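You operate a simulated robot arm through the tools that you are given. There is no shell and no other tool. Be economical: measure what you need, move in short steps, check, and stop when the job is done.

You are at the controls of a simulated two-armed robot. One attempt, no reset.

## Task
Switch on the shelf lamp and put the radio on FM, volume low.
Fine: hold the radio steady while you work it, then stand it on the green cabinet top. Set down upright: red radio.
Where things are to end (x, y in the base frame): red radio within 0.06 m of [-1.2, -0.74].

It is judged by the outcome, as a careful person would: the job done as asked, and still so three seconds after it is handed in. It fails if anything else is knocked over, pushed out of place, dropped, spilled or broken.

## Robot
Two 7-joint arms with two-finger parallel grippers on one trunk, on a base that drives. Base frame: it is fixed to the floor where the robot stands at the start and does not move with it; the origin is under the middle of the robot, x ahead of it, y to its left, z up. Readings come in m, degrees, newtons and seconds.
The left shoulder is at the start at [0.05, 0.187, 1.16], the right one opposite. With the tool pointing down near the work surface each hand reaches from about 0.1 to 0.66 m from the robot's upright axis, wherever it stands, measured 20 degrees to its own side. Places, roughly: radio volume knob [0.5, -0.4, 0.9]; shelf lamp switch [0.8, -0.1, 1.2]; top of the green cabinet [-1.3, -0.7, 0.8]; white radio button [0.6, -0.3, 1]; yellow radio button [0.6, -0.4, 1]. Payload 3.43 kg a hand.
Tool frame (each hand has its own): the origin (TCP) lies between the finger pads and is the grasp point; the fingertips stand 0.03 m ahead of it; z points along the fingers, y is the line along which they close. Largest opening 0.094 m; finger width 0.028, thickness 0.01; the body of the gripper, 0.05 by 0.096 m, starts 0.055 m behind the TCP.
Orientation is that of the tool frame in the base frame, as a unit quaternion [w, x, y, z]. With the fingers straight down and closing along the base's y, the tool's x points along the base's -x, its y along +y and its z along -z.

## Interface
- The arms move only by the tool play_rows. It takes "left_rows", "right_rows" or both (then of equal length, played together; a hand with none holds still); each is a list of rows, each a list of 7 numbers: the gripper command, from -1 (shut) to 1 (fully open), values between in proportion, then the shift along the base's x, y, z in units of 20 mm (1.0 is 20 mm), then the turn, a rotation vector about the base's x, y, z in units of 5 degrees (1.0 is 5 degrees). In form: [[fingers, tx, ty, tz, wx, wy, wz], ...]. A call has 1 to 12 rows; each row shifts and turns the commanded pose from where the row before left it. A call with a number of a shift or a turn outside -1 to 1 is refused whole. Each row takes 0.2 s and may step no farther than 0.05 m and 8.6 degrees from the row before; otherwise, or with a gripper value out of range, the whole call is refused. Where a pose cannot be reached the arm comes as near as it can. A force on the tool above 40 N (or 10 N above the force at the start of the call, whichever is more), or a blocked arm, ends the call early, and 0.2 s more pass. Each finger travels about 0.153 m/s and halts on what it meets, pressing with about 21 N; the grip force reading is that of the motor and also rises with nothing between the fingers. The clock runs only during rows and for 0.2 s after the last one: add rows that do not move to give the fingers time. The reply holds the time, the measured pose of the TCP, the force on the tool along the base axes, the opening and the grip force, in the units named above and with some noise, with the torque about the TCP (base axes, N m) and any sound that the robot's microphone picked up.
- Cameras (640 x 400 px; columns grow to the right, rows downward): "scene" is now at [0.1432, -0.0354, 1.3598]; the picture's right is [-0.36, -0.93, 0.00], its down [-0.16, 0.06, -0.99] and it looks along [0.92, -0.36, -0.17] (base axes); focal length 214 px, centre (320, 200). "left" rides on the left gripper at [0.076, -0.014, -0.103] in its tool frame; the picture's right is [0.18, 0.98, 0.00], its down [-0.75, 0.14, -0.64] and it looks along [-0.63, 0.12, 0.77] (tool axes); focal length 243 px, centre (320, 200). "right" rides on the right gripper at [0.076, 0.014, -0.103] in its tool frame; the picture's right is [-0.18, 0.98, 0.00], its down [-0.75, -0.14, -0.64] and it looks along [-0.63, -0.12, 0.77] (tool axes); focal length 243 px, centre (320, 200). There is no depth. A picture from a camera that has moved, and an enlarged one, comes with that camera's place and axes in the base frame and with its lens.
- grab_frame(camera): a new picture of that camera. It takes no simulated time.
- raise_lower(by): slides the trunk up (or, below 0, down) by that many m; the arms and the scene camera ride with it, the base frame stays. It gives what a move gives, with no picture.
- roll_base(legs): drives the robot by 1 to 6 legs, each [ahead, left, turn to the left] in m, m and degrees, along the robot's own axes; the way and the turn of a leg run together, so that a leg with both is an arc; at most 1.5 m and 180 degrees a leg. The arms and the cameras ride along, it lands a little off, and it stops where it bumps. It gives what a move gives.
- turn_head(pan, tilt): turns the head with the scene camera to pan (to the left, within 80 degrees either way) and tilt (down, from -29 to 69), counted from straight ahead of the robot. It gives what a move gives.
- inspect(camera, box): a new picture of the part [left, top, right, bottom] of that camera's present view, enlarged. It takes no simulated time.
- hand_in(): hands the job in; it is judged then, once.

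Go step by step. Nothing tells you exact positions but the pictures and the camera data: compare them with the known pose of the tool, close in by small moves and look again before you grip or let go. The budget is 120 turns and 88 pictures, counting those below and the enlarged ones. Unless the task says otherwise, let go and move clear before handing in, and close with one line.

The tools are called after "Request:" as a command line: name --argument value ..., lists and objects as JSON in quotes. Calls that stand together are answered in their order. play_rows: Moves the arms, as the interface text tells. Its arguments: {"type":"object","properties":{"left_rows":{"type":"array","items":{"type":"array","items":{"type":"number"}}},"right_rows":{"type":"array","items":{"type":"array","items":{"type":"number"}}}},"required":[]} The other tools are called the same way: raise_lower (by) slides the trunk up or down; roll_base (legs) drives the base; turn_head (pan, tilt) turns the head that bears the scene camera; grab_frame (camera) takes a picture; inspect (camera, box) takes an enlarged picture of a part of a camera's view; hand_in () hands the job in.

At the start:

```text
time_s: 0.0
left_eef_pos: [0.2789, -0.0109, 1.3026]
left_ee_rot: [0.0, -0.001, 1.0, 0.0]
left_wrist_force: [0.2, 0.9, 0.3]
left_ft_torque: [-0.03, 0.02, -0.03]
left_gripper_width: 0.0938
left_grasp_force: 0.0
right_eef_pos: [0.2966, -0.3606, 1.2862]
right_ee_rot: [0.0, 0.0, 1.0, 0.001]
right_wrist_force: [0.4, 0.0, 0.9]
right_ft_torque: [0.01, 0.01, -0.02]
right_gripper_width: 0.0939
right_grasp_force: 0.0
trunk travel left (down, up): [-0.375, 0.057]
robot x, y, heading: [0.0006, 0.0016, 0.1]
head pan, tilt: [-21.2, 9.8]
```

scene: 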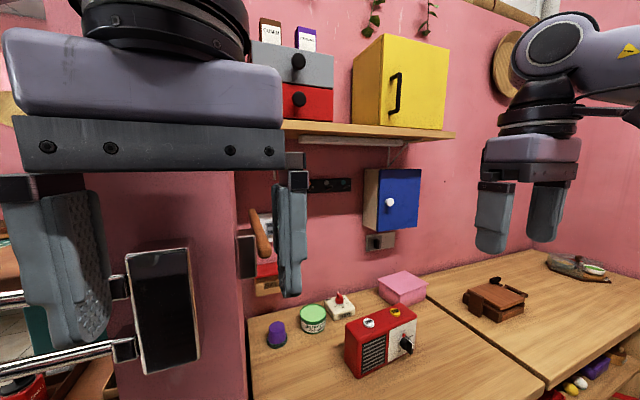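
right: 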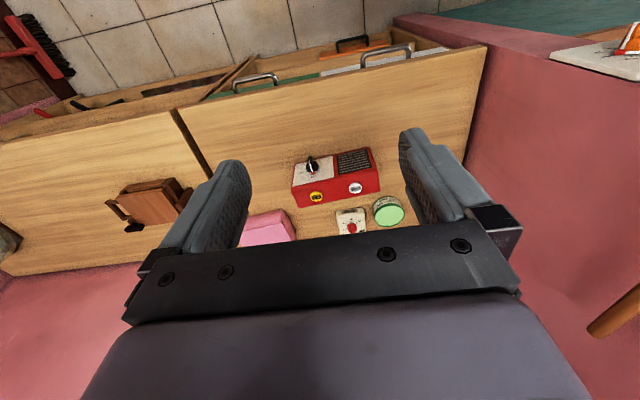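
left: 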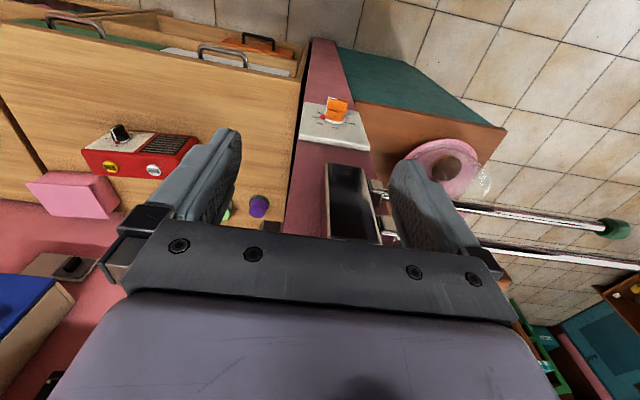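

I see the radio on the counter with a white and a yellow button on top and a knob on its front. The lamp switch isn't clear yet, so I'll enlarge some views.

Request:
inspect --camera "scene" --box '[230, 120, 470, 270]'

Request:
inspect --camera "scene" --box '[260, 260, 440, 380]'

Request:
inspect --camera "right" --box '[260, 130, 420, 240]'

```text
2.67 times, centred on (350, 195) of scene
camera zoom: at [0.1432, -0.0354, 1.3598], right [-0.36, -0.93, 0.0], down [-0.16, 0.06, -0.99], along [0.92, -0.36, -0.17], focal length 572 px, centre (240, 213)
```

zoom: 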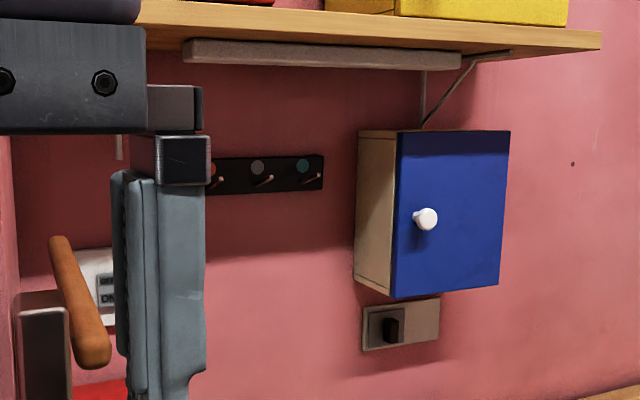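

```text
3.33 times, centred on (350, 320) of scene
camera zoom: at [0.1432, -0.0354, 1.3598], right [-0.36, -0.93, 0.0], down [-0.16, 0.06, -0.99], along [0.92, -0.36, -0.17], focal length 715 px, centre (220, -200)
```

zoom: 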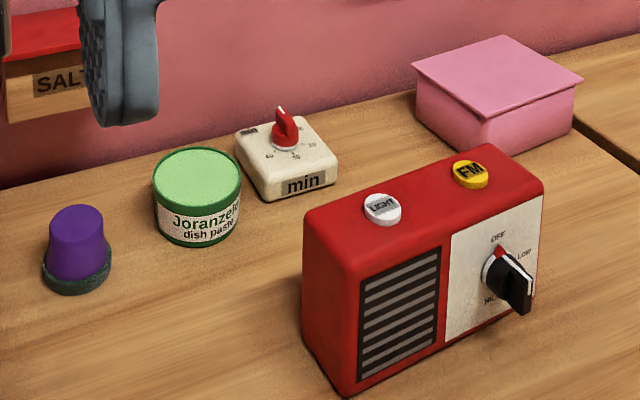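

```text
3.64 times, centred on (340, 185) of right
camera zoom: at [0.2203, -0.3453, 1.3889], right [0.18, 0.98, 0.0], down [0.75, -0.14, 0.64], along [0.63, -0.12, -0.77], focal length 882 px, centre (247, 254)
```

zoom: 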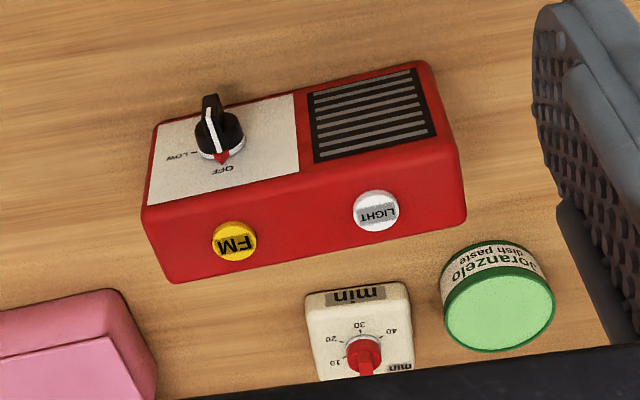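

The radio has FM and LIGHT buttons and a knob marked OFF/LOW/HIGH. The lamp switch is hidden behind the left hand, so I'll move that hand aside.

Request:
play_rows --left_rows '[[0, 0, 1, 0, 0, 0, 0], [0, 0, 1, 0, 0, 0, 0], [0, 0, 1, 0, 0, 0, 0], [0, 0, 1, 0, 0, 0, 0], [0, 0, 1, 0, 0, 0, 0], [0, 0, 1, 0, 0, 0, 0], [0, 0, 1, 0, 0, 0, 0], [0, 0, 1, 0, 0, 0, 0], [0, 0, 1, 0, 0, 0, 0], [0, 0, 1, 0, 0, 0, 0]]'

Request:
turn_head --pan -12 --tilt 15

Request:
grab_frame --camera "scene"

```text
time_s: 1.2
left_eef_pos: [0.2843, 0.0823, 1.2999]
left_ee_rot: [-0.001, -0.016, 1.0, -0.001]
left_wrist_force: [20.1, -19.6, -0.9]
left_ft_torque: [2.15, 2.17, 2.22]
left_gripper_width: 0.0472
left_grasp_force: 0.0
right_eef_pos: [0.2955, -0.3589, 1.287]
right_ee_rot: [0.0, 0.0, 1.0, 0.0]
right_wrist_force: [0.6, 0.6, 0.4]
right_ft_torque: [-0.01, -0.01, -0.01]
right_gripper_width: 0.0935
right_grasp_force: 0.1
trunk travel left (down, up): [-0.375, 0.057]
robot x, y, heading: [0.0014, 0.001, -0.3]
head pan, tilt: [-21.2, 9.8]
stopped in row 5 (left hand): the force on the tool passed its limit at 45 N (the readings are from after the stop); the commanded pose is now the measured one
```

```text
time_s: 1.9
left_eef_pos: [0.2814, 0.0844, 1.3017]
left_ee_rot: [0.0, -0.009, 1.0, -0.001]
left_wrist_force: [12.1, 3.8, -6.6]
left_ft_torque: [-0.32, 0.59, -0.24]
left_gripper_width: 0.047
left_grasp_force: 0.1
right_eef_pos: [0.2961, -0.359, 1.2862]
right_ee_rot: [0.0, 0.0, 1.0, 0.001]
right_wrist_force: [-0.5, 0.0, -0.1]
right_ft_torque: [-0.01, -0.01, 0.0]
right_gripper_width: 0.0941
right_grasp_force: 0.1
trunk travel left (down, up): [-0.375, 0.057]
robot x, y, heading: [-0.0003, 0.0035, -0.2]
head pan, tilt: [-12.0, 15.0]
```

```text
81 pictures are left
camera scene: at [0.148, -0.0205, 1.3536], right [-0.2, -0.98, 0.0], down [-0.23, 0.05, -0.97], along [0.95, -0.2, -0.24], focal length 214 px, centre (320, 200)
```

scene: 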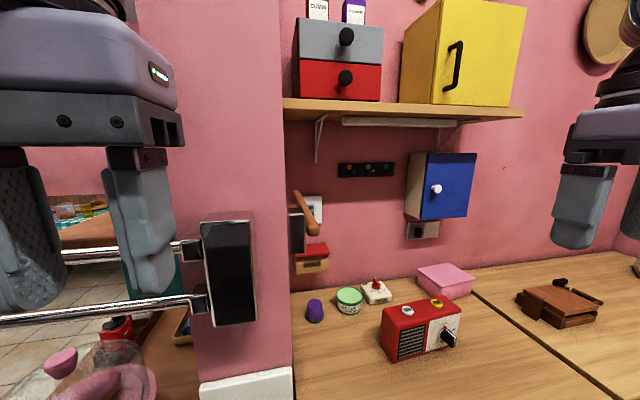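

The left hand touched something at about y=0.08, so I'll look at what it is, and at the wall plate by the red box.

Request:
grab_frame --camera "left"

Request:
inspect --camera "scene" --box '[180, 150, 480, 340]'

Request:
inspect --camera "scene" --box '[280, 180, 350, 280]'

```text
80 pictures are left
camera left: at [0.2067, 0.0693, 1.4033], right [-0.2, 0.98, 0.0], down [0.75, 0.15, 0.64], along [0.63, 0.13, -0.77], focal length 243 px, centre (320, 200)
```

left: 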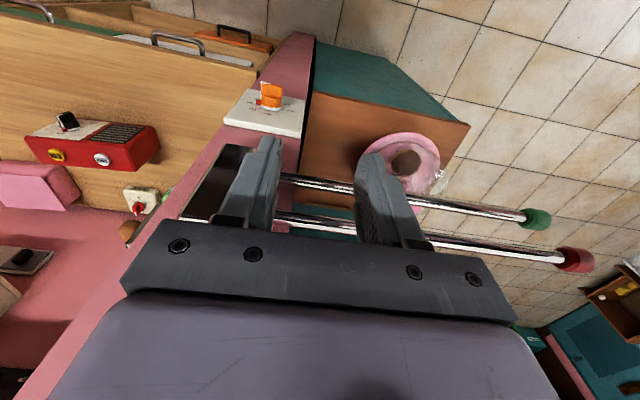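

```text
2.11 times, centred on (330, 245) of scene
camera zoom: at [0.148, -0.0205, 1.3536], right [-0.2, -0.98, 0.0], down [-0.23, 0.05, -0.97], along [0.95, -0.2, -0.24], focal length 452 px, centre (299, 105)
```

zoom: 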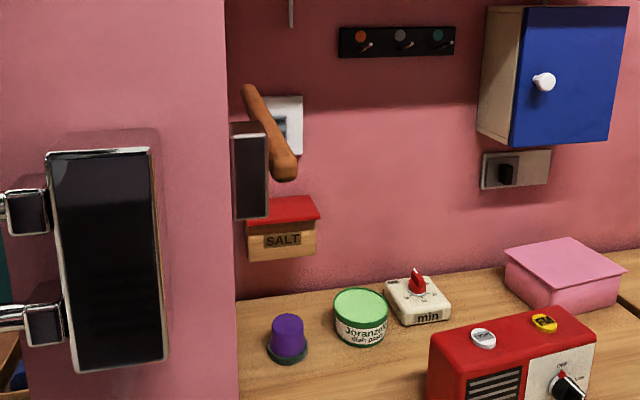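

```text
4.00 times, centred on (315, 230) of scene
camera zoom: at [0.148, -0.0205, 1.3536], right [-0.2, -0.98, 0.0], down [-0.23, 0.05, -0.97], along [0.95, -0.2, -0.24], focal length 858 px, centre (340, 80)
```

zoom: 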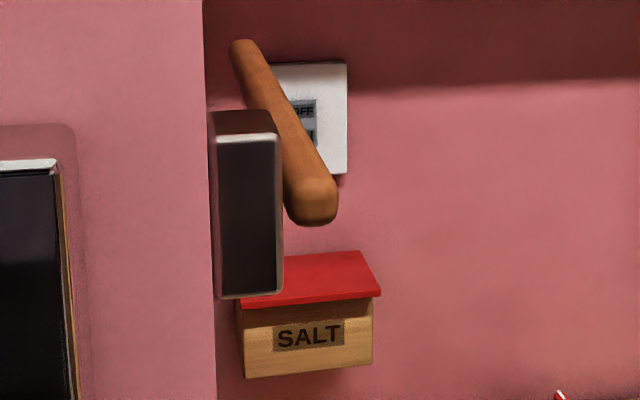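

Chrome rails stand just to the left (x≈0.36, y 0.06–0.37, z≈1.2), so I'll keep clear of them. The radio is about 0.19 m long along y, centred near [0.55, -0.37] with its top at about 0.955. I'll shift the base to the right so that both hands can reach it.

Request:
play_rows --left_rows '[[0, -0.5, -1, 0.5, 0, 0, 0], [0, -0.5, -1, 0.5, 0, 0, 0], [0, -0.5, -1, 0.5, 0, 0, 0]]'

Request:
roll_base --legs '[[0, -0.2, 0]]'

Request:
turn_head --pan 0 --tilt 25

Request:
grab_frame --camera "scene"

```text
time_s: 2.3
left_eef_pos: [0.2777, 0.0716, 1.3056]
left_ee_rot: [-0.002, -0.014, 1.0, 0.001]
left_wrist_force: [7.2, -2.6, -6.8]
left_ft_torque: [0.43, 0.06, 0.38]
left_gripper_width: 0.0471
left_grasp_force: 0.0
right_eef_pos: [0.296, -0.3589, 1.2871]
right_ee_rot: [0.0, 0.0, 1.0, 0.0]
right_wrist_force: [0.0, -0.2, -0.9]
right_ft_torque: [-0.01, -0.03, -0.03]
right_gripper_width: 0.0938
right_grasp_force: 0.1
trunk travel left (down, up): [-0.375, 0.057]
robot x, y, heading: [0.0022, 0.0003, -0.0]
head pan, tilt: [-12.0, 15.0]
stopped in row 1 (left hand): the force on the tool passed its limit at 45 N (the readings are from after the stop); the commanded pose is now the measured one
```

```text
time_s: 4.7
left_eef_pos: [0.2786, -0.1251, 1.3072]
left_ee_rot: [-0.002, -0.012, 1.0, 0.0]
left_wrist_force: [17.3, -0.9, -4.2]
left_ft_torque: [-0.01, 1.68, 0.17]
left_gripper_width: 0.047
left_grasp_force: 0.0
right_eef_pos: [0.2948, -0.5568, 1.2867]
right_ee_rot: [-0.001, 0.0, 1.0, 0.0]
right_wrist_force: [-0.3, -0.9, -0.4]
right_ft_torque: [0.05, 0.03, -0.02]
right_gripper_width: 0.0941
right_grasp_force: 0.1
trunk travel left (down, up): [-0.375, 0.057]
robot x, y, heading: [-0.0034, -0.1991, 0.1]
head pan, tilt: [-12.0, 15.0]
```

```text
time_s: 5.4
left_eef_pos: [0.2792, -0.1249, 1.3059]
left_ee_rot: [-0.003, -0.013, 1.0, 0.0]
left_wrist_force: [24.6, 15.2, -15.2]
left_ft_torque: [-1.57, 1.19, -1.27]
left_gripper_width: 0.0471
left_grasp_force: 0.0
right_eef_pos: [0.295, -0.5571, 1.2866]
right_ee_rot: [0.0, 0.0, 1.0, 0.001]
right_wrist_force: [-0.1, 0.4, -0.3]
right_ft_torque: [0.01, -0.02, -0.01]
right_gripper_width: 0.0939
right_grasp_force: 0.0
trunk travel left (down, up): [-0.375, 0.057]
robot x, y, heading: [0.0038, -0.1986, 0.1]
head pan, tilt: [0.0, 25.0]
```

```text
77 pictures are left
camera scene: at [0.1492, -0.2, 1.3403], right [-0.01, -1.0, 0.0], down [-0.37, 0.0, -0.93], along [0.93, -0.01, -0.37], focal length 214 px, centre (320, 200)
```

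scene: 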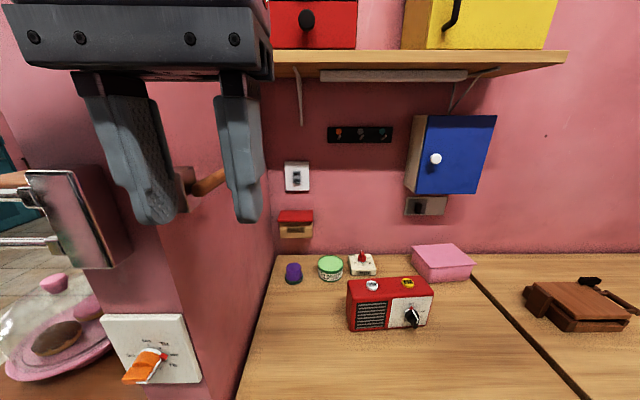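

The pressure on the left hand travelled with the robot, so it was rubbing on the robot's own head and not on the rails. I'll move it forward, away from the head.

Request:
play_rows --left_rows '[[0, 1, 0, 0, 0, 0, 0], [0, 1, 0, -0.5, 0, 0, 0], [0, 1, 0, -0.5, 0, 0, 0]]'

Request:
inspect --camera "scene" --box '[260, 140, 340, 250]'

Request:
inspect --camera "scene" --box '[330, 260, 450, 340]'

```text
time_s: 6.2
left_eef_pos: [0.336, -0.1254, 1.2885]
left_ee_rot: [-0.001, -0.011, 1.0, -0.001]
left_wrist_force: [0.2, 0.3, -0.6]
left_ft_torque: [-0.03, 0.0, -0.01]
left_gripper_width: 0.0467
left_grasp_force: 0.0
right_eef_pos: [0.2939, -0.5561, 1.2873]
right_ee_rot: [0.001, 0.0, 1.0, 0.001]
right_wrist_force: [-0.4, 0.1, 0.1]
right_ft_torque: [-0.01, -0.03, 0.01]
right_gripper_width: 0.0943
right_grasp_force: 0.1
trunk travel left (down, up): [-0.375, 0.057]
robot x, y, heading: [0.002, -0.1985, -0.0]
head pan, tilt: [0.0, 25.0]
```

```text
3.64 times, centred on (300, 195) of scene
camera zoom: at [0.1469, -0.1996, 1.3355], right [0.0, -1.0, 0.0], down [-0.42, 0.0, -0.91], along [0.91, 0.0, -0.42], focal length 780 px, centre (393, 218)
```

zoom: 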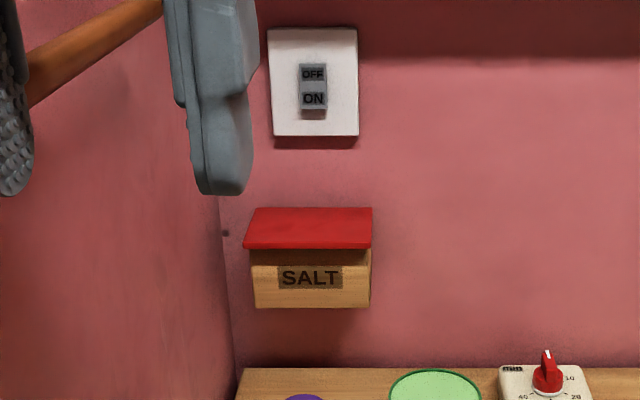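

```text
5.00 times, centred on (390, 300) of scene
camera zoom: at [0.1469, -0.1996, 1.3355], right [0.0, -1.0, 0.0], down [-0.42, 0.0, -0.91], along [0.91, 0.0, -0.42], focal length 1072 px, centre (-30, -300)
```

zoom: 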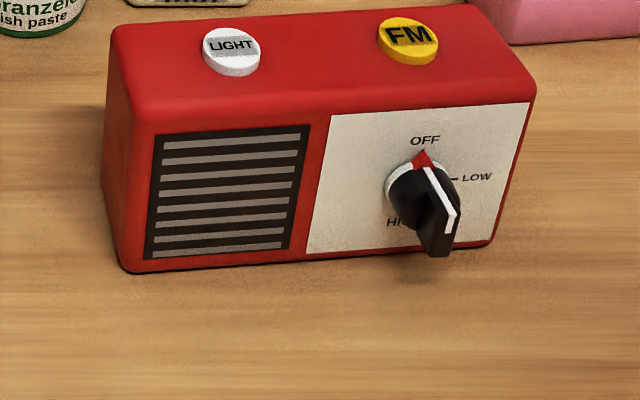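

The lamp rocker has OFF above and ON below, with ON near [0.80, -0.13, 1.147]. The knob's red pointer stands at OFF, and LOW is 90° clockwise. Next I'll check the wooden handle that sticks out near the switch.

Request:
grab_frame --camera "scene"

Request:
grab_frame --camera "left"

```text
74 pictures are left
camera scene: at [0.1469, -0.1996, 1.3355], right [0.0, -1.0, 0.0], down [-0.42, 0.0, -0.91], along [0.91, 0.0, -0.42], focal length 214 px, centre (320, 200)
```

scene: 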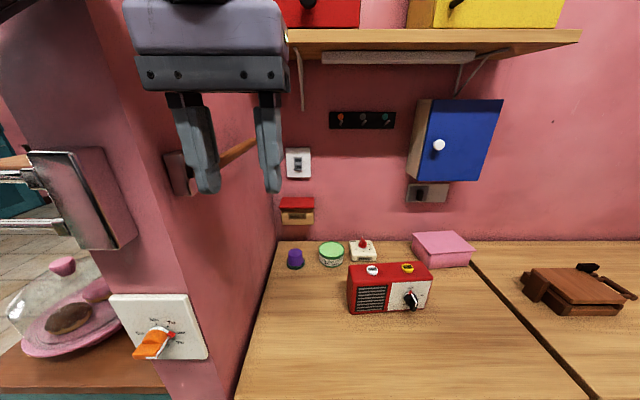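

```text
73 pictures are left
camera left: at [0.2618, -0.1405, 1.3903], right [-0.21, 0.98, 0.0], down [0.75, 0.16, 0.64], along [0.63, 0.13, -0.77], focal length 243 px, centre (320, 200)
```

left: 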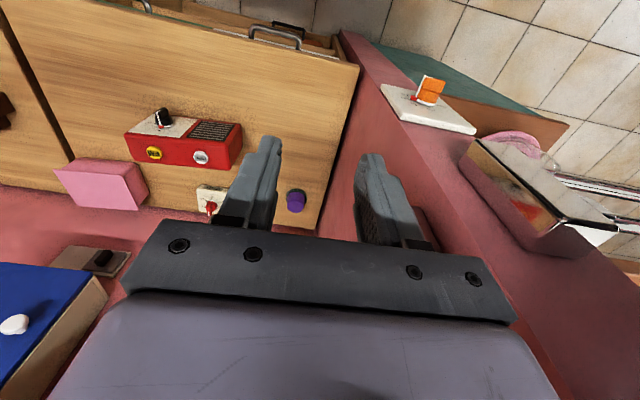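

The path is clear. I'll bring the left hand above the radio's left (speaker) end, yawed so that its fingers straddle the radio's thickness.

Request:
play_rows --left_rows '[[1, 0.6, -0.5, -0.6, 0, 0, -1], [1, 0.6, -0.5, -0.6, 0, 0, -1], [1, 0.6, -0.5, -0.6, 0, 0, -1], [1, 0.6, -0.5, -0.6, 0, 0, -1], [1, 0.6, -0.5, -0.6, 0, 0, -1], [1, 0.6, -0.5, -0.6, 0, 0, -1], [1, 0.6, -0.5, -0.6, 0, 0, -1], [1, 0.6, -0.5, -0.6, 0, 0, -1], [1, 0.6, -0.5, -0.6, 0, 0, -1], [1, 0.6, -0.5, -0.6, 0, 0, -1], [1, 0.6, -0.5, -0.6, 0, 0, -1], [1, 0.6, -0.5, -0.6, 0, 0, -1]]'

Request:
play_rows --left_rows '[[1, 0.64, -0.53, -0.6, 0, 0, -1], [1, 0.64, -0.53, -0.6, 0, 0, -1], [1, 0.64, -0.53, -0.6, 0, 0, -1], [1, 0.64, -0.53, -0.6, 0, 0, -1], [1, 0.64, -0.53, -0.6, 0, 0, -1]]'

Request:
grab_frame --camera "scene"

Request:
grab_frame --camera "left"

```text
time_s: 8.0
left_eef_pos: [0.3936, -0.1679, 1.2762]
left_ee_rot: [0.103, 0.301, 0.948, 0.022]
left_wrist_force: [-0.5, -0.8, 0.5]
left_ft_torque: [0.0, 0.02, 0.0]
left_gripper_width: 0.0937
left_grasp_force: 0.1
right_eef_pos: [0.2717, -0.5388, 1.2956]
right_ee_rot: [0.013, -0.008, 1.0, -0.005]
right_wrist_force: [0.2, -0.1, 0.8]
right_ft_torque: [-0.01, 0.02, -0.01]
right_gripper_width: 0.0943
right_grasp_force: 0.1
trunk travel left (down, up): [-0.375, 0.057]
robot x, y, heading: [0.0003, -0.1933, 1.1]
head pan, tilt: [0.0, 25.0]
stopped in row 8 (left hand): the arm was blocked; the commanded pose is now the measured one
```

```text
time_s: 8.8
left_eef_pos: [0.4296, -0.1696, 1.3134]
left_ee_rot: [0.18, 0.39, 0.902, 0.048]
left_wrist_force: [2.1, -0.1, 1.0]
left_ft_torque: [-0.05, 0.03, 0.0]
left_gripper_width: 0.0941
left_grasp_force: 0.0
right_eef_pos: [0.2795, -0.53, 1.2953]
right_ee_rot: [0.011, -0.012, 1.0, -0.006]
right_wrist_force: [0.8, -0.2, 0.1]
right_ft_torque: [-0.03, 0.02, -0.01]
right_gripper_width: 0.0939
right_grasp_force: 0.0
trunk travel left (down, up): [-0.375, 0.057]
robot x, y, heading: [-0.0021, -0.1953, 1.5]
head pan, tilt: [0.0, 25.0]
stopped in row 4 (left hand): the arm was blocked; the commanded pose is now the measured one
```

```text
72 pictures are left
camera scene: at [0.1214, -0.1767, 1.3362], right [0.03, -1.0, 0.01], down [-0.4, -0.02, -0.92], along [0.92, 0.02, -0.4], focal length 214 px, centre (320, 200)
```

scene: 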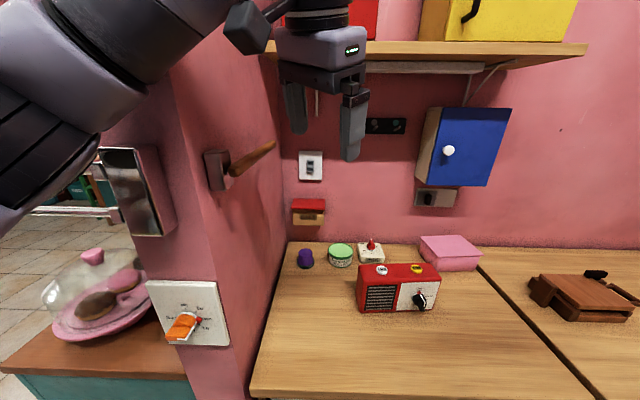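

```text
71 pictures are left
camera left: at [0.3352, -0.1186, 1.3832], right [0.56, 0.81, 0.17], down [0.34, -0.41, 0.85], along [0.76, -0.42, -0.51], focal length 243 px, centre (320, 200)
```

left: 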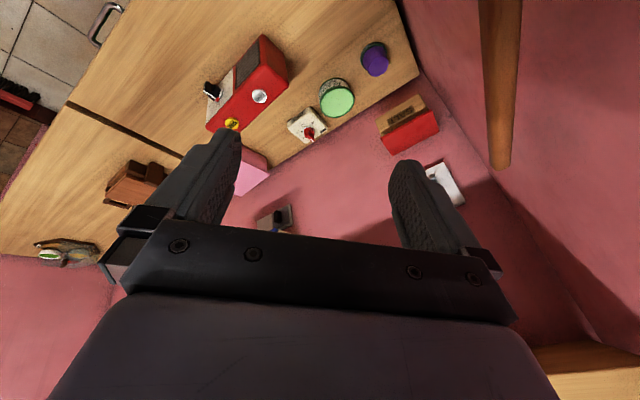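

The left arm was blocked, probably by its elbow against the pillar beside it. I'll pull the hand back and shift the base farther right for room.

Request:
play_rows --left_rows '[[1, -1, -0.3, 0, 0, 0, 0], [1, -1, -0.3, 0, 0, 0, 0], [1, -0.5, -0.3, 0, 0, 0, 0]]'

Request:
roll_base --legs '[[0, -0.25, -1.5]]'

Request:
grab_frame --camera "scene"

```text
time_s: 9.8
left_eef_pos: [0.3958, -0.195, 1.3102]
left_ee_rot: [0.173, 0.389, 0.904, 0.047]
left_wrist_force: [-0.2, 0.9, 0.5]
left_ft_torque: [0.01, -0.05, -0.03]
left_gripper_width: 0.0938
left_grasp_force: 0.0
right_eef_pos: [0.2927, -0.5383, 1.2912]
right_ee_rot: [0.005, -0.013, 1.0, -0.002]
right_wrist_force: [0.9, 1.1, 0.7]
right_ft_torque: [-0.07, 0.0, 0.01]
right_gripper_width: 0.0942
right_grasp_force: 0.1
trunk travel left (down, up): [-0.375, 0.057]
robot x, y, heading: [0.0007, -0.1952, 1.3]
head pan, tilt: [0.0, 25.0]
stopped in row 3 (left hand): the arm was blocked; the commanded pose is now the measured one
```

```text
time_s: 11.1
left_eef_pos: [0.4001, -0.2245, 1.3252]
left_ee_rot: [0.189, 0.368, 0.909, 0.051]
left_wrist_force: [0.2, 0.1, 1.4]
left_ft_torque: [0.01, 0.0, 0.0]
left_gripper_width: 0.094
left_grasp_force: 0.1
right_eef_pos: [0.295, -0.5847, 1.2891]
right_ee_rot: [0.005, -0.014, 1.0, 0.0]
right_wrist_force: [-0.5, -0.1, 0.5]
right_ft_torque: [-0.04, -0.03, 0.02]
right_gripper_width: 0.0938
right_grasp_force: 0.0
trunk travel left (down, up): [-0.375, 0.057]
robot x, y, heading: [0.0005, -0.2362, 1.5]
head pan, tilt: [0.0, 25.0]
stopped in leg 1: the robot was blocked; the commanded pose is now the measured one
```

```text
70 pictures are left
camera scene: at [0.1369, -0.2318, 1.3357], right [0.03, -1.0, 0.0], down [-0.41, -0.01, -0.91], along [0.91, 0.02, -0.41], focal length 214 px, centre (320, 200)
```

scene: 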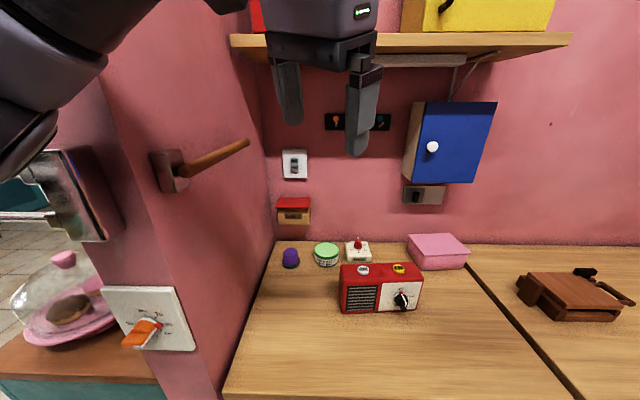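

The base was blocked as well. I'll look to both sides to find out what is catching.

Request:
turn_head --pan 60 --tilt 15

Request:
grab_frame --camera "scene"

Request:
turn_head --pan -50 --tilt 50

Request:
grab_frame --camera "scene"

```text
time_s: 12.4
left_eef_pos: [0.3996, -0.2253, 1.3254]
left_ee_rot: [0.189, 0.372, 0.908, 0.049]
left_wrist_force: [0.0, 0.7, 0.1]
left_ft_torque: [0.0, 0.01, 0.01]
left_gripper_width: 0.0941
left_grasp_force: 0.1
right_eef_pos: [0.2927, -0.5836, 1.2919]
right_ee_rot: [0.006, -0.013, 1.0, -0.002]
right_wrist_force: [0.5, 1.3, 0.6]
right_ft_torque: [-0.01, 0.02, -0.04]
right_gripper_width: 0.094
right_grasp_force: 0.0
trunk travel left (down, up): [-0.375, 0.057]
robot x, y, heading: [-0.0012, -0.2362, 1.3]
head pan, tilt: [60.0, 15.0]
```

```text
69 pictures are left
camera scene: at [0.0883, -0.1508, 1.3524], right [0.88, -0.48, 0.01], down [-0.11, -0.23, -0.97], along [0.47, 0.85, -0.26], focal length 214 px, centre (320, 200)
```

scene: 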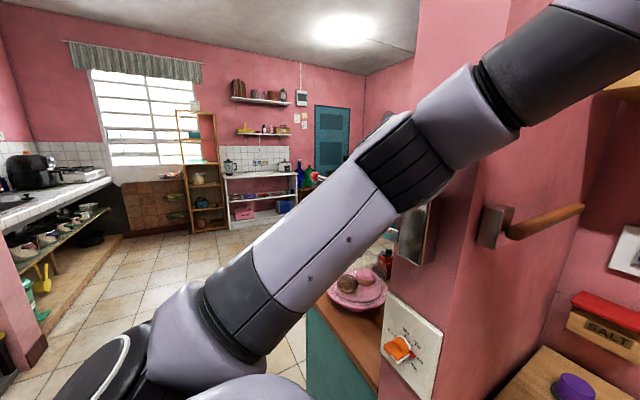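

```text
time_s: 14.3
left_eef_pos: [0.3999, -0.2245, 1.3265]
left_ee_rot: [0.189, 0.371, 0.908, 0.049]
left_wrist_force: [-0.1, -0.8, 0.2]
left_ft_torque: [-0.03, 0.0, 0.01]
left_gripper_width: 0.0937
left_grasp_force: 0.0
right_eef_pos: [0.293, -0.5834, 1.2918]
right_ee_rot: [0.006, -0.012, 1.0, -0.001]
right_wrist_force: [-0.1, 0.8, 0.0]
right_ft_torque: [0.0, 0.01, -0.02]
right_gripper_width: 0.094
right_grasp_force: 0.2
trunk travel left (down, up): [-0.375, 0.057]
robot x, y, heading: [0.0005, -0.2335, 1.6]
head pan, tilt: [-50.0, 50.0]
```

```text
68 pictures are left
camera scene: at [0.0954, -0.2908, 1.2991], right [-0.75, -0.66, -0.01], down [-0.5, 0.57, -0.65], along [0.43, -0.48, -0.76], focal length 214 px, centre (320, 200)
```

scene: 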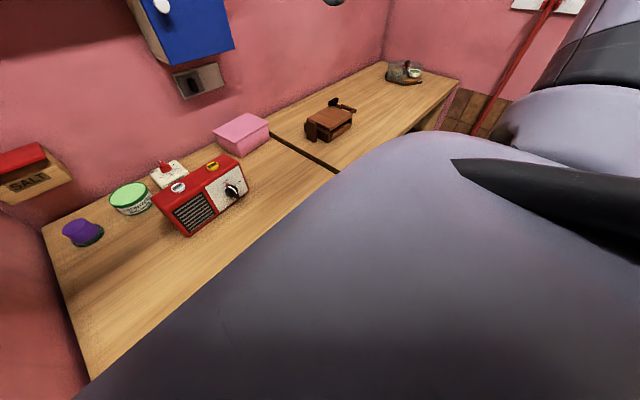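

The left forearm lies across the front of the pillar, right by the mirror box. I'll undo its twist and bring it back to its free starting posture.

Request:
play_rows --left_rows '[[1, -0.3, 0, 0.1, -0.116, 0.45, 0.88], [1, -0.3, 0, 0.1, -0.116, 0.45, 0.88], [1, -0.3, 0, 0, -0.116, 0.45, 0.88], [1, -0.3, 0, 0, -0.116, 0.45, 0.88], [1, -0.3, 0, 0, -0.116, 0.45, 0.88], [1, -0.3, 0, 0, -0.116, 0.45, 0.88], [1, -0.3, 0, 0, -0.116, 0.45, 0.88], [1, -0.3, 0, 0, -0.116, 0.45, 0.88], [1, -0.2, 0, 0, -0.116, 0.45, 0.88], [1, -0.2, 0, 0, -0.116, 0.45, 0.88]]'

Request:
turn_head --pan 45 --tilt 15

Request:
grab_frame --camera "scene"

Request:
grab_frame --camera "right"

```text
time_s: 16.5
left_eef_pos: [0.3558, -0.2285, 1.3243]
left_ee_rot: [-0.009, -0.001, 1.0, -0.005]
left_wrist_force: [0.1, -0.2, 0.0]
left_ft_torque: [0.02, 0.01, 0.01]
left_gripper_width: 0.0941
left_grasp_force: 0.1
right_eef_pos: [0.3053, -0.5871, 1.2869]
right_ee_rot: [0.0, -0.013, 1.0, 0.0]
right_wrist_force: [-0.6, 0.0, -0.3]
right_ft_torque: [0.01, 0.02, -0.02]
right_gripper_width: 0.094
right_grasp_force: 0.0
trunk travel left (down, up): [-0.375, 0.057]
robot x, y, heading: [0.0029, -0.2387, 1.4]
head pan, tilt: [-50.0, 50.0]
```

```text
time_s: 18.2
left_eef_pos: [0.3567, -0.2281, 1.3236]
left_ee_rot: [-0.008, 0.0, 1.0, -0.004]
left_wrist_force: [1.3, 0.4, -0.3]
left_ft_torque: [-0.01, -0.01, 0.0]
left_gripper_width: 0.094
left_grasp_force: 0.0
right_eef_pos: [0.3041, -0.587, 1.2877]
right_ee_rot: [0.0, -0.013, 1.0, 0.001]
right_wrist_force: [0.2, -0.2, -0.1]
right_ft_torque: [-0.02, -0.01, 0.0]
right_gripper_width: 0.0939
right_grasp_force: 0.1
trunk travel left (down, up): [-0.375, 0.057]
robot x, y, heading: [-0.0017, -0.2328, 1.2]
head pan, tilt: [45.0, 15.0]
```

```text
67 pictures are left
camera scene: at [0.1203, -0.168, 1.3514], right [0.72, -0.69, 0.0], down [-0.18, -0.19, -0.97], along [0.67, 0.7, -0.26], focal length 214 px, centre (320, 200)
```

scene: 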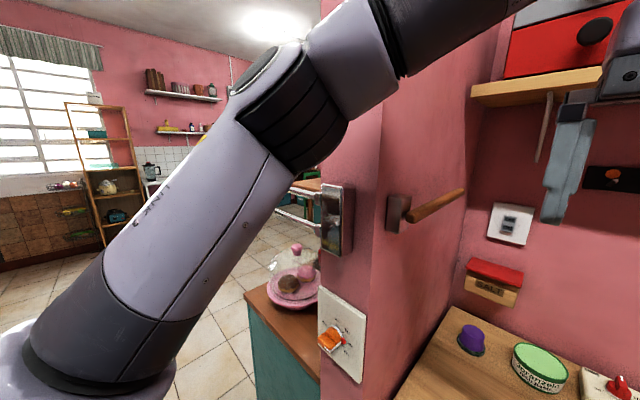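

```text
66 pictures are left
camera right: at [0.2276, -0.5748, 1.3892], right [0.16, 0.99, 0.0], down [0.76, -0.12, 0.64], along [0.63, -0.1, -0.77], focal length 243 px, centre (320, 200)
```

right: 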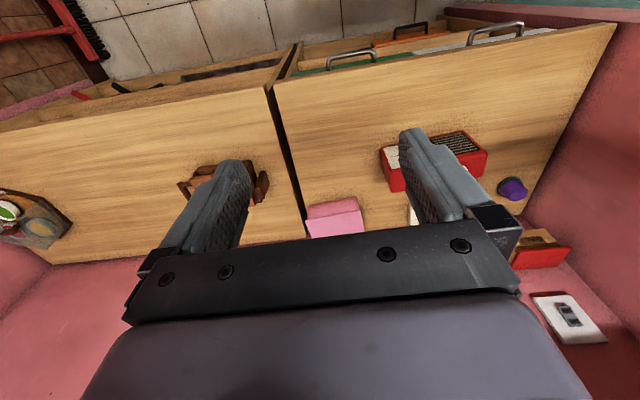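

The left arm is free now, so I'll try the sideways shift again.

Request:
roll_base --legs '[[0, -0.22, -1.3]]'

Request:
turn_head --pan 8 --tilt 25

Request:
grab_frame --camera "scene"

```text
time_s: 20.7
left_eef_pos: [0.3596, -0.4549, 1.324]
left_ee_rot: [-0.008, 0.011, 1.0, -0.005]
left_wrist_force: [-0.4, 0.4, -0.4]
left_ft_torque: [0.0, -0.02, 0.02]
left_gripper_width: 0.0938
left_grasp_force: 0.0
right_eef_pos: [0.2994, -0.8103, 1.2867]
right_ee_rot: [0.0, -0.001, 1.0, 0.0]
right_wrist_force: [-0.1, -0.7, -0.3]
right_ft_torque: [-0.01, -0.03, -0.01]
right_gripper_width: 0.094
right_grasp_force: 0.1
trunk travel left (down, up): [-0.375, 0.057]
robot x, y, heading: [0.0041, -0.4515, 0.2]
head pan, tilt: [45.0, 15.0]
```

```text
time_s: 21.7
left_eef_pos: [0.3605, -0.4537, 1.3234]
left_ee_rot: [-0.008, 0.011, 1.0, -0.004]
left_wrist_force: [0.4, 0.3, 0.7]
left_ft_torque: [0.0, 0.03, -0.02]
left_gripper_width: 0.0939
left_grasp_force: 0.1
right_eef_pos: [0.298, -0.8104, 1.2869]
right_ee_rot: [-0.001, -0.001, 1.0, 0.0]
right_wrist_force: [-0.4, -0.4, 0.0]
right_ft_torque: [0.01, 0.02, 0.02]
right_gripper_width: 0.094
right_grasp_force: 0.0
trunk travel left (down, up): [-0.375, 0.057]
robot x, y, heading: [0.0012, -0.4522, -0.0]
head pan, tilt: [8.0, 25.0]
```

```text
65 pictures are left
camera scene: at [0.1497, -0.441, 1.3352], right [0.14, -0.99, 0.0], down [-0.42, -0.06, -0.91], along [0.9, 0.13, -0.42], focal length 214 px, centre (320, 200)
```

scene: 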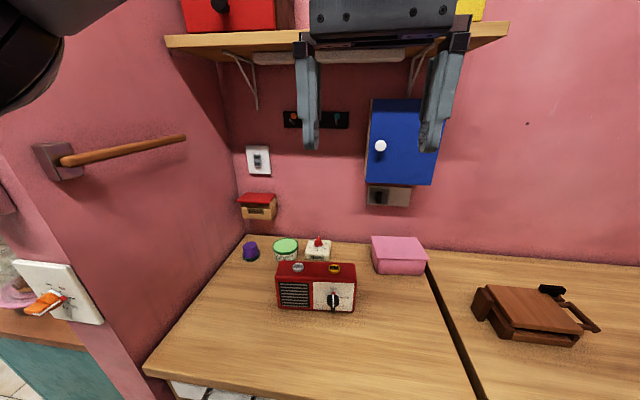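

There is room now. The wooden bar ends near [0.60, -0.07, 1.26], above and to the left of the switch. I'll swing the left hand to point forward towards the switch, staying left of the blue cabinet.

Request:
play_rows --left_rows '[[-1, 0, 0.9, -0.4, 0, -1, 0], [-1, 0, 0.9, -0.4, 0, -1, 0], [-1, 0, 0.9, -0.4, 0, -1, 0], [-1, 0, 0.9, -0.4, 0, -1, 0], [-1, 0, 0.9, -0.4, 0, -1, 0], [-1, 0, 0.9, -0.4, 0, -1, 0], [-1, 0, 0.9, -0.4, 0, -1, 0], [-1, 0, 0.9, -0.4, 0, -1, 0], [-1, 0.2, 0.9, -0.4, 0, -1, 0], [-1, 0.2, 0.9, -0.4, 0, -1, 0], [-1, 0.2, 0.9, -0.4, 0, -1, 0], [-1, 0.2, 0.9, -0.4, 0, -1, 0]]'

Request:
play_rows --left_rows '[[-1, 0.8, 0.6, -0.5, 0, -1, 0], [-1, 0.8, 0.6, -0.5, 0, -1, 0], [-1, 0.8, 0.6, -0.5, 0, -1, 0], [-1, 0.8, 0.6, -0.5, 0, -1, 0], [-1, 0.8, 0.6, -0.5, 0, -1, 0], [-1, 0.8, 0.6, -0.5, 0, -1, 0]]'

Request:
grab_frame --camera "scene"

```text
time_s: 24.3
left_eef_pos: [0.3748, -0.2379, 1.2277]
left_ee_rot: [0.494, 0.012, 0.869, 0.002]
left_wrist_force: [0.2, 0.4, -0.2]
left_ft_torque: [-0.01, 0.01, -0.02]
left_gripper_width: 0.0
left_grasp_force: 21.0
right_eef_pos: [0.2988, -0.8101, 1.2874]
right_ee_rot: [0.0, -0.001, 1.0, 0.0]
right_wrist_force: [0.3, -0.9, 0.6]
right_ft_torque: [-0.01, 0.0, -0.02]
right_gripper_width: 0.0941
right_grasp_force: 0.1
trunk travel left (down, up): [-0.375, 0.057]
robot x, y, heading: [0.0033, -0.4502, -0.1]
head pan, tilt: [8.0, 25.0]
```

```text
time_s: 25.7
left_eef_pos: [0.4811, -0.1654, 1.1727]
left_ee_rot: [0.701, 0.012, 0.713, 0.005]
left_wrist_force: [0.5, 0.4, 0.3]
left_ft_torque: [-0.01, 0.03, -0.01]
left_gripper_width: 0.0002
left_grasp_force: 21.0
left hand out of reach, approached as far as the arm can: row 2, 3
right_eef_pos: [0.2981, -0.8107, 1.2877]
right_ee_rot: [0.0, -0.002, 1.0, 0.0]
right_wrist_force: [-1.2, 1.1, -0.2]
right_ft_torque: [0.03, 0.0, 0.04]
right_gripper_width: 0.0941
right_grasp_force: 0.1
trunk travel left (down, up): [-0.375, 0.057]
robot x, y, heading: [0.0048, -0.4495, -0.0]
head pan, tilt: [8.0, 25.0]
```

```text
64 pictures are left
camera scene: at [0.1499, -0.4408, 1.3352], right [0.14, -0.99, 0.0], down [-0.42, -0.06, -0.91], along [0.9, 0.13, -0.42], focal length 214 px, centre (320, 200)
```

scene: 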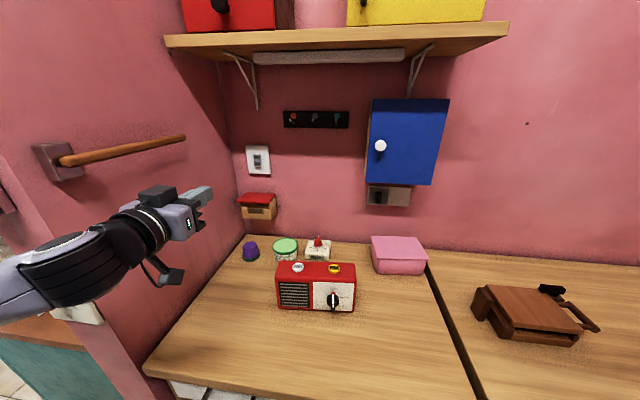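

The left hand now points forward below the bar. I'll enlarge the switch to fix its position against the tool.

Request:
inspect --camera "scene" --box '[180, 130, 300, 230]'

Request:
grab_frame --camera "left"

```text
4.00 times, centred on (240, 180) of scene
camera zoom: at [0.1499, -0.4408, 1.3352], right [0.14, -0.99, 0.0], down [-0.42, -0.06, -0.91], along [0.9, 0.13, -0.42], focal length 858 px, centre (640, 280)
```

zoom: 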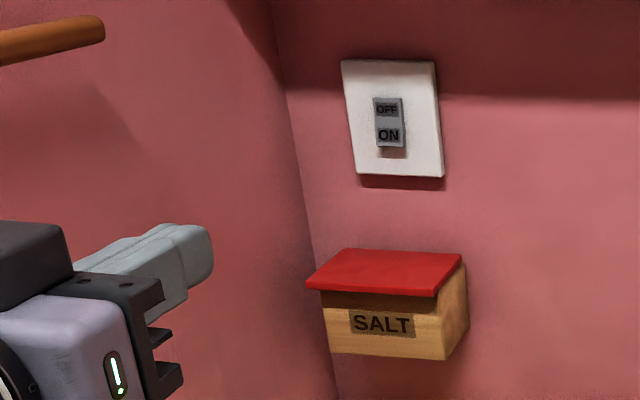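

```text
62 pictures are left
camera left: at [0.3781, -0.1758, 1.0975], right [0.01, 0.99, -0.16], down [-0.63, 0.13, 0.77], along [0.78, 0.1, 0.62], focal length 243 px, centre (320, 200)
```

left: 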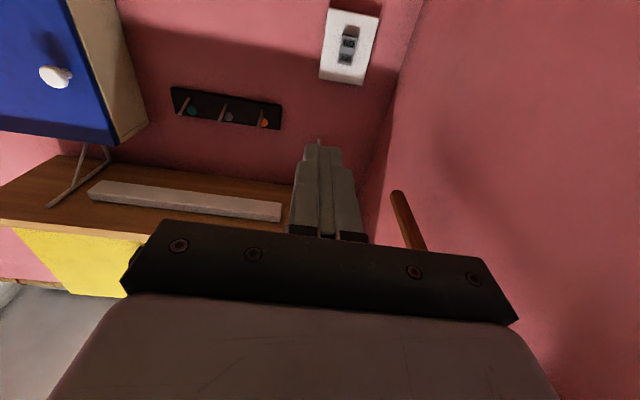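

ON lies near [0.82, -0.128, 1.138]. I'll line up with it and advance in steps.

Request:
play_rows --left_rows '[[-1, 0.9, 0.38, -0.4, 0, 0, 0], [-1, 0.9, 0.38, -0.4, 0, 0, 0], [-1, 0.9, 0.38, -0.4, 0, 0, 0], [-1, 0.9, 0.38, -0.4, 0, 0, 0], [-1, 0.9, 0.38, -0.4, 0, 0, 0], [-1, 1, 0, 0, 0, 0, 0], [-1, 1, 0, 0, 0, 0, 0], [-1, 1, 0, 0, 0, 0, 0], [-1, 1, 0, 0, 0, 0, 0], [-1, 1, 0, 0, 0, 0, 0], [-1, 1, 0, 0, 0, 0, 0], [-1, 1, 0, 0, 0, 0, 0]]'

Request:
inspect --camera "scene" --box '[180, 130, 300, 230]'

Request:
grab_frame --camera "left"

```text
time_s: 28.3
left_eef_pos: [0.7134, -0.1306, 1.1387]
left_ee_rot: [0.703, 0.013, 0.711, 0.003]
left_wrist_force: [-1.4, 0.5, 1.6]
left_ft_torque: [0.02, 0.07, -0.01]
left_gripper_width: 0.0
left_grasp_force: 20.6
right_eef_pos: [0.2955, -0.8108, 1.2885]
right_ee_rot: [0.003, 0.001, 1.0, 0.0]
right_wrist_force: [-1.8, 1.3, 1.1]
right_ft_torque: [-0.04, -0.13, 0.04]
right_gripper_width: 0.094
right_grasp_force: 0.1
trunk travel left (down, up): [-0.375, 0.057]
robot x, y, heading: [0.0029, -0.4486, -0.0]
head pan, tilt: [8.0, 25.0]
```

```text
4.00 times, centred on (240, 180) of scene
camera zoom: at [0.1482, -0.4406, 1.3355], right [0.14, -0.99, 0.0], down [-0.42, -0.06, -0.91], along [0.9, 0.12, -0.42], focal length 858 px, centre (640, 280)
```

zoom: 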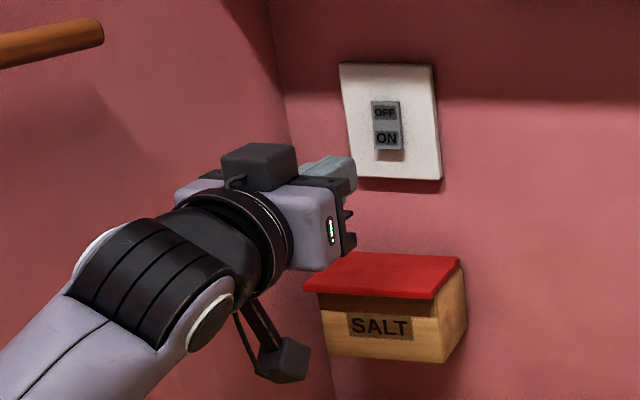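

```text
60 pictures are left
camera left: at [0.6099, -0.1411, 1.0628], right [0.01, 0.99, -0.16], down [-0.63, 0.13, 0.76], along [0.77, 0.09, 0.63], focal length 243 px, centre (320, 200)
```

left: 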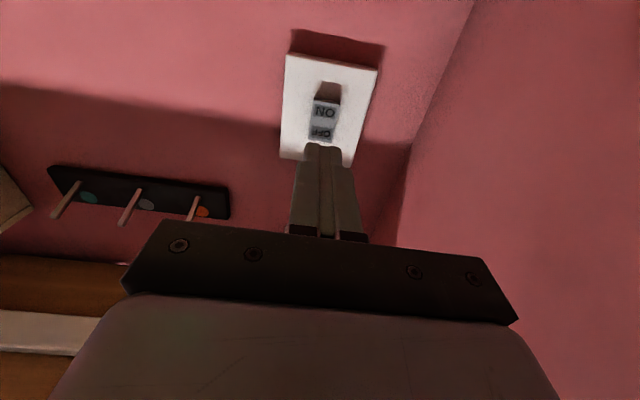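

The aim is good. I'll lower about 8 mm so the tip bears only on the ON half, then advance until contact.

Request:
play_rows --left_rows '[[-1, 0.5, 0.1, -0.45, 0, 0, 0], [-1, 0.8, 0, 0, 0, 0, 0], [-1, 0.8, 0, 0, 0, 0, 0], [-1, 0.4, 0, 0, 0, 0, 0], [-1, 0, 0, 0, 0, 0, 0]]'

Request:
grab_frame --camera "left"

Request:
inspect --camera "scene" --box '[220, 140, 300, 220]'

```text
time_s: 29.5
left_eef_pos: [0.7598, -0.1255, 1.1253]
left_ee_rot: [0.701, 0.012, 0.713, 0.005]
left_wrist_force: [-1.2, 0.0, 0.7]
left_ft_torque: [0.03, -0.02, 0.01]
left_gripper_width: 0.0
left_grasp_force: 20.8
right_eef_pos: [0.2983, -0.8111, 1.2871]
right_ee_rot: [0.0, -0.001, 1.0, 0.001]
right_wrist_force: [0.2, -0.3, -0.7]
right_ft_torque: [-0.04, -0.01, 0.02]
right_gripper_width: 0.094
right_grasp_force: 0.0
trunk travel left (down, up): [-0.375, 0.057]
robot x, y, heading: [0.0004, -0.4567, -0.2]
head pan, tilt: [8.0, 25.0]
```

```text
59 pictures are left
camera left: at [0.6577, -0.1375, 1.0501], right [0.01, 0.99, -0.16], down [-0.63, 0.13, 0.77], along [0.78, 0.1, 0.62], focal length 243 px, centre (320, 200)
```

left: 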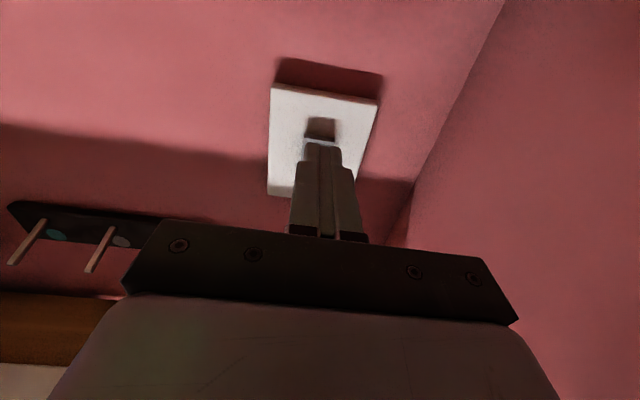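

```text
5.00 times, centred on (260, 180) of scene
camera zoom: at [0.1496, -0.441, 1.3352], right [0.14, -0.99, 0.0], down [-0.42, -0.06, -0.91], along [0.9, 0.13, -0.42], focal length 1072 px, centre (620, 300)
```

zoom: 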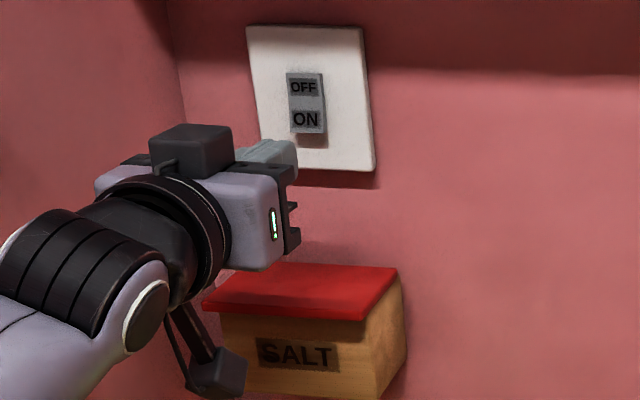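

Request:
play_rows --left_rows '[[-1, 0.4, 0, 0.05, 0, 0, 0], [-1, 0.4, 0, 0.05, 0, 0, 0], [-1, 0.3, 0, 0, 0, 0, 0], [-1, 0, 0, 0, 0, 0, 0]]'

Request:
inspect --camera "scene" --box '[220, 140, 300, 220]'

```text
time_s: 30.5
left_eef_pos: [0.7853, -0.1265, 1.1267]
left_ee_rot: [0.702, 0.011, 0.712, 0.004]
left_wrist_force: [1.1, 0.8, -0.8]
left_ft_torque: [-0.01, -0.03, 0.0]
left_gripper_width: 0.0
left_grasp_force: 21.4
right_eef_pos: [0.2983, -0.8109, 1.2858]
right_ee_rot: [0.0, -0.001, 1.0, 0.0]
right_wrist_force: [-0.1, 0.0, 0.0]
right_ft_torque: [-0.02, -0.01, 0.01]
right_gripper_width: 0.0942
right_grasp_force: 0.0
trunk travel left (down, up): [-0.375, 0.057]
robot x, y, heading: [0.0047, -0.4515, 0.3]
head pan, tilt: [8.0, 25.0]
```

```text
5.00 times, centred on (260, 180) of scene
camera zoom: at [0.1497, -0.441, 1.3352], right [0.14, -0.99, 0.0], down [-0.42, -0.06, -0.91], along [0.9, 0.13, -0.42], focal length 1072 px, centre (620, 300)
```

zoom: 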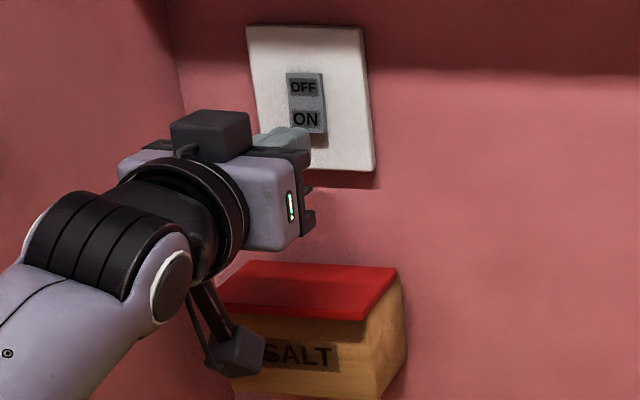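

Request:
play_rows --left_rows '[[-1, 0.3, 0, 0.1, 0, 0, 0], [-1, 0.3, 0, 0.1, 0, 0, 0], [-1, 0.2, 0, 0, 0, 0, 0], [-1, 0, 0, 0, 0, 0, 0]]'

Request:
inspect --camera "scene" --box '[220, 140, 300, 220]'

```text
time_s: 31.5
left_eef_pos: [0.7978, -0.1249, 1.129]
left_ee_rot: [0.701, 0.012, 0.713, 0.004]
left_wrist_force: [-1.5, -0.1, -1.6]
left_ft_torque: [0.0, 0.04, -0.02]
left_gripper_width: 0.0
left_grasp_force: 20.1
right_eef_pos: [0.2978, -0.8105, 1.2873]
right_ee_rot: [0.0, -0.001, 1.0, 0.001]
right_wrist_force: [0.5, 0.0, 0.2]
right_ft_torque: [0.02, 0.0, 0.01]
right_gripper_width: 0.094
right_grasp_force: 0.1
trunk travel left (down, up): [-0.375, 0.057]
robot x, y, heading: [0.0056, -0.4512, 0.0]
head pan, tilt: [8.0, 25.0]
```

```text
5.00 times, centred on (260, 180) of scene
camera zoom: at [0.1496, -0.441, 1.3352], right [0.14, -0.99, 0.0], down [-0.42, -0.06, -0.91], along [0.9, 0.13, -0.42], focal length 1072 px, centre (620, 300)
```

zoom: 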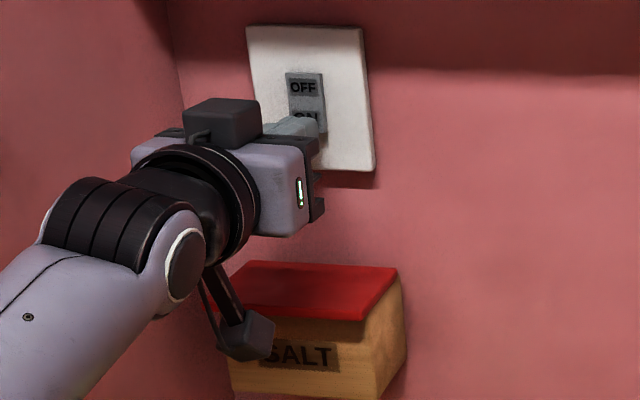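

Request:
play_rows --left_rows '[[-1, 0.3, 0, 0, 0, 0, 0], [-1, 0.3, 0, 0, 0, 0, 0], [-1, 0, 0, 0, 0, 0, 0]]'

Request:
inspect --camera "scene" --box '[220, 140, 300, 220]'

```text
time_s: 32.0
left_eef_pos: [0.8022, -0.1252, 1.1306]
left_ee_rot: [0.701, 0.011, 0.713, 0.005]
left_wrist_force: [-32.6, -3.2, -0.6]
left_ft_torque: [0.04, -0.45, -0.07]
left_gripper_width: 0.0
left_grasp_force: 20.8
right_eef_pos: [0.2929, -0.8105, 1.2876]
right_ee_rot: [0.003, -0.002, 1.0, 0.0]
right_wrist_force: [-0.1, -1.0, 0.1]
right_ft_torque: [0.01, 0.01, 0.0]
right_gripper_width: 0.0938
right_grasp_force: 0.0
trunk travel left (down, up): [-0.375, 0.057]
robot x, y, heading: [0.0, -0.4504, 0.3]
head pan, tilt: [8.0, 25.0]
heard: click
stopped in row 2 (left hand): the force on the tool passed its limit at 47 N (the readings are from after the stop); the commanded pose is now the measured one
```

```text
5.00 times, centred on (260, 180) of scene
camera zoom: at [0.1435, -0.4413, 1.336], right [0.14, -0.99, 0.0], down [-0.41, -0.06, -0.91], along [0.9, 0.13, -0.42], focal length 1072 px, centre (620, 300)
```

zoom: 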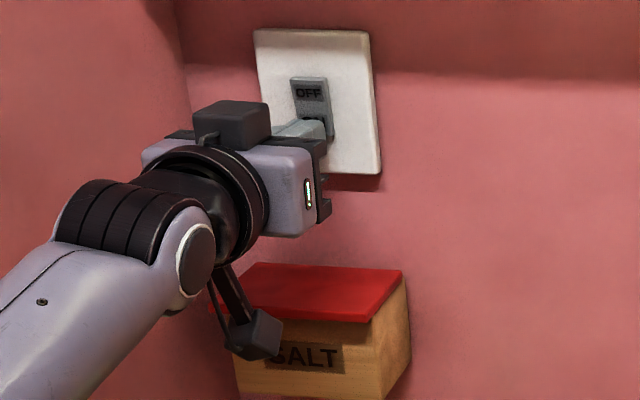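

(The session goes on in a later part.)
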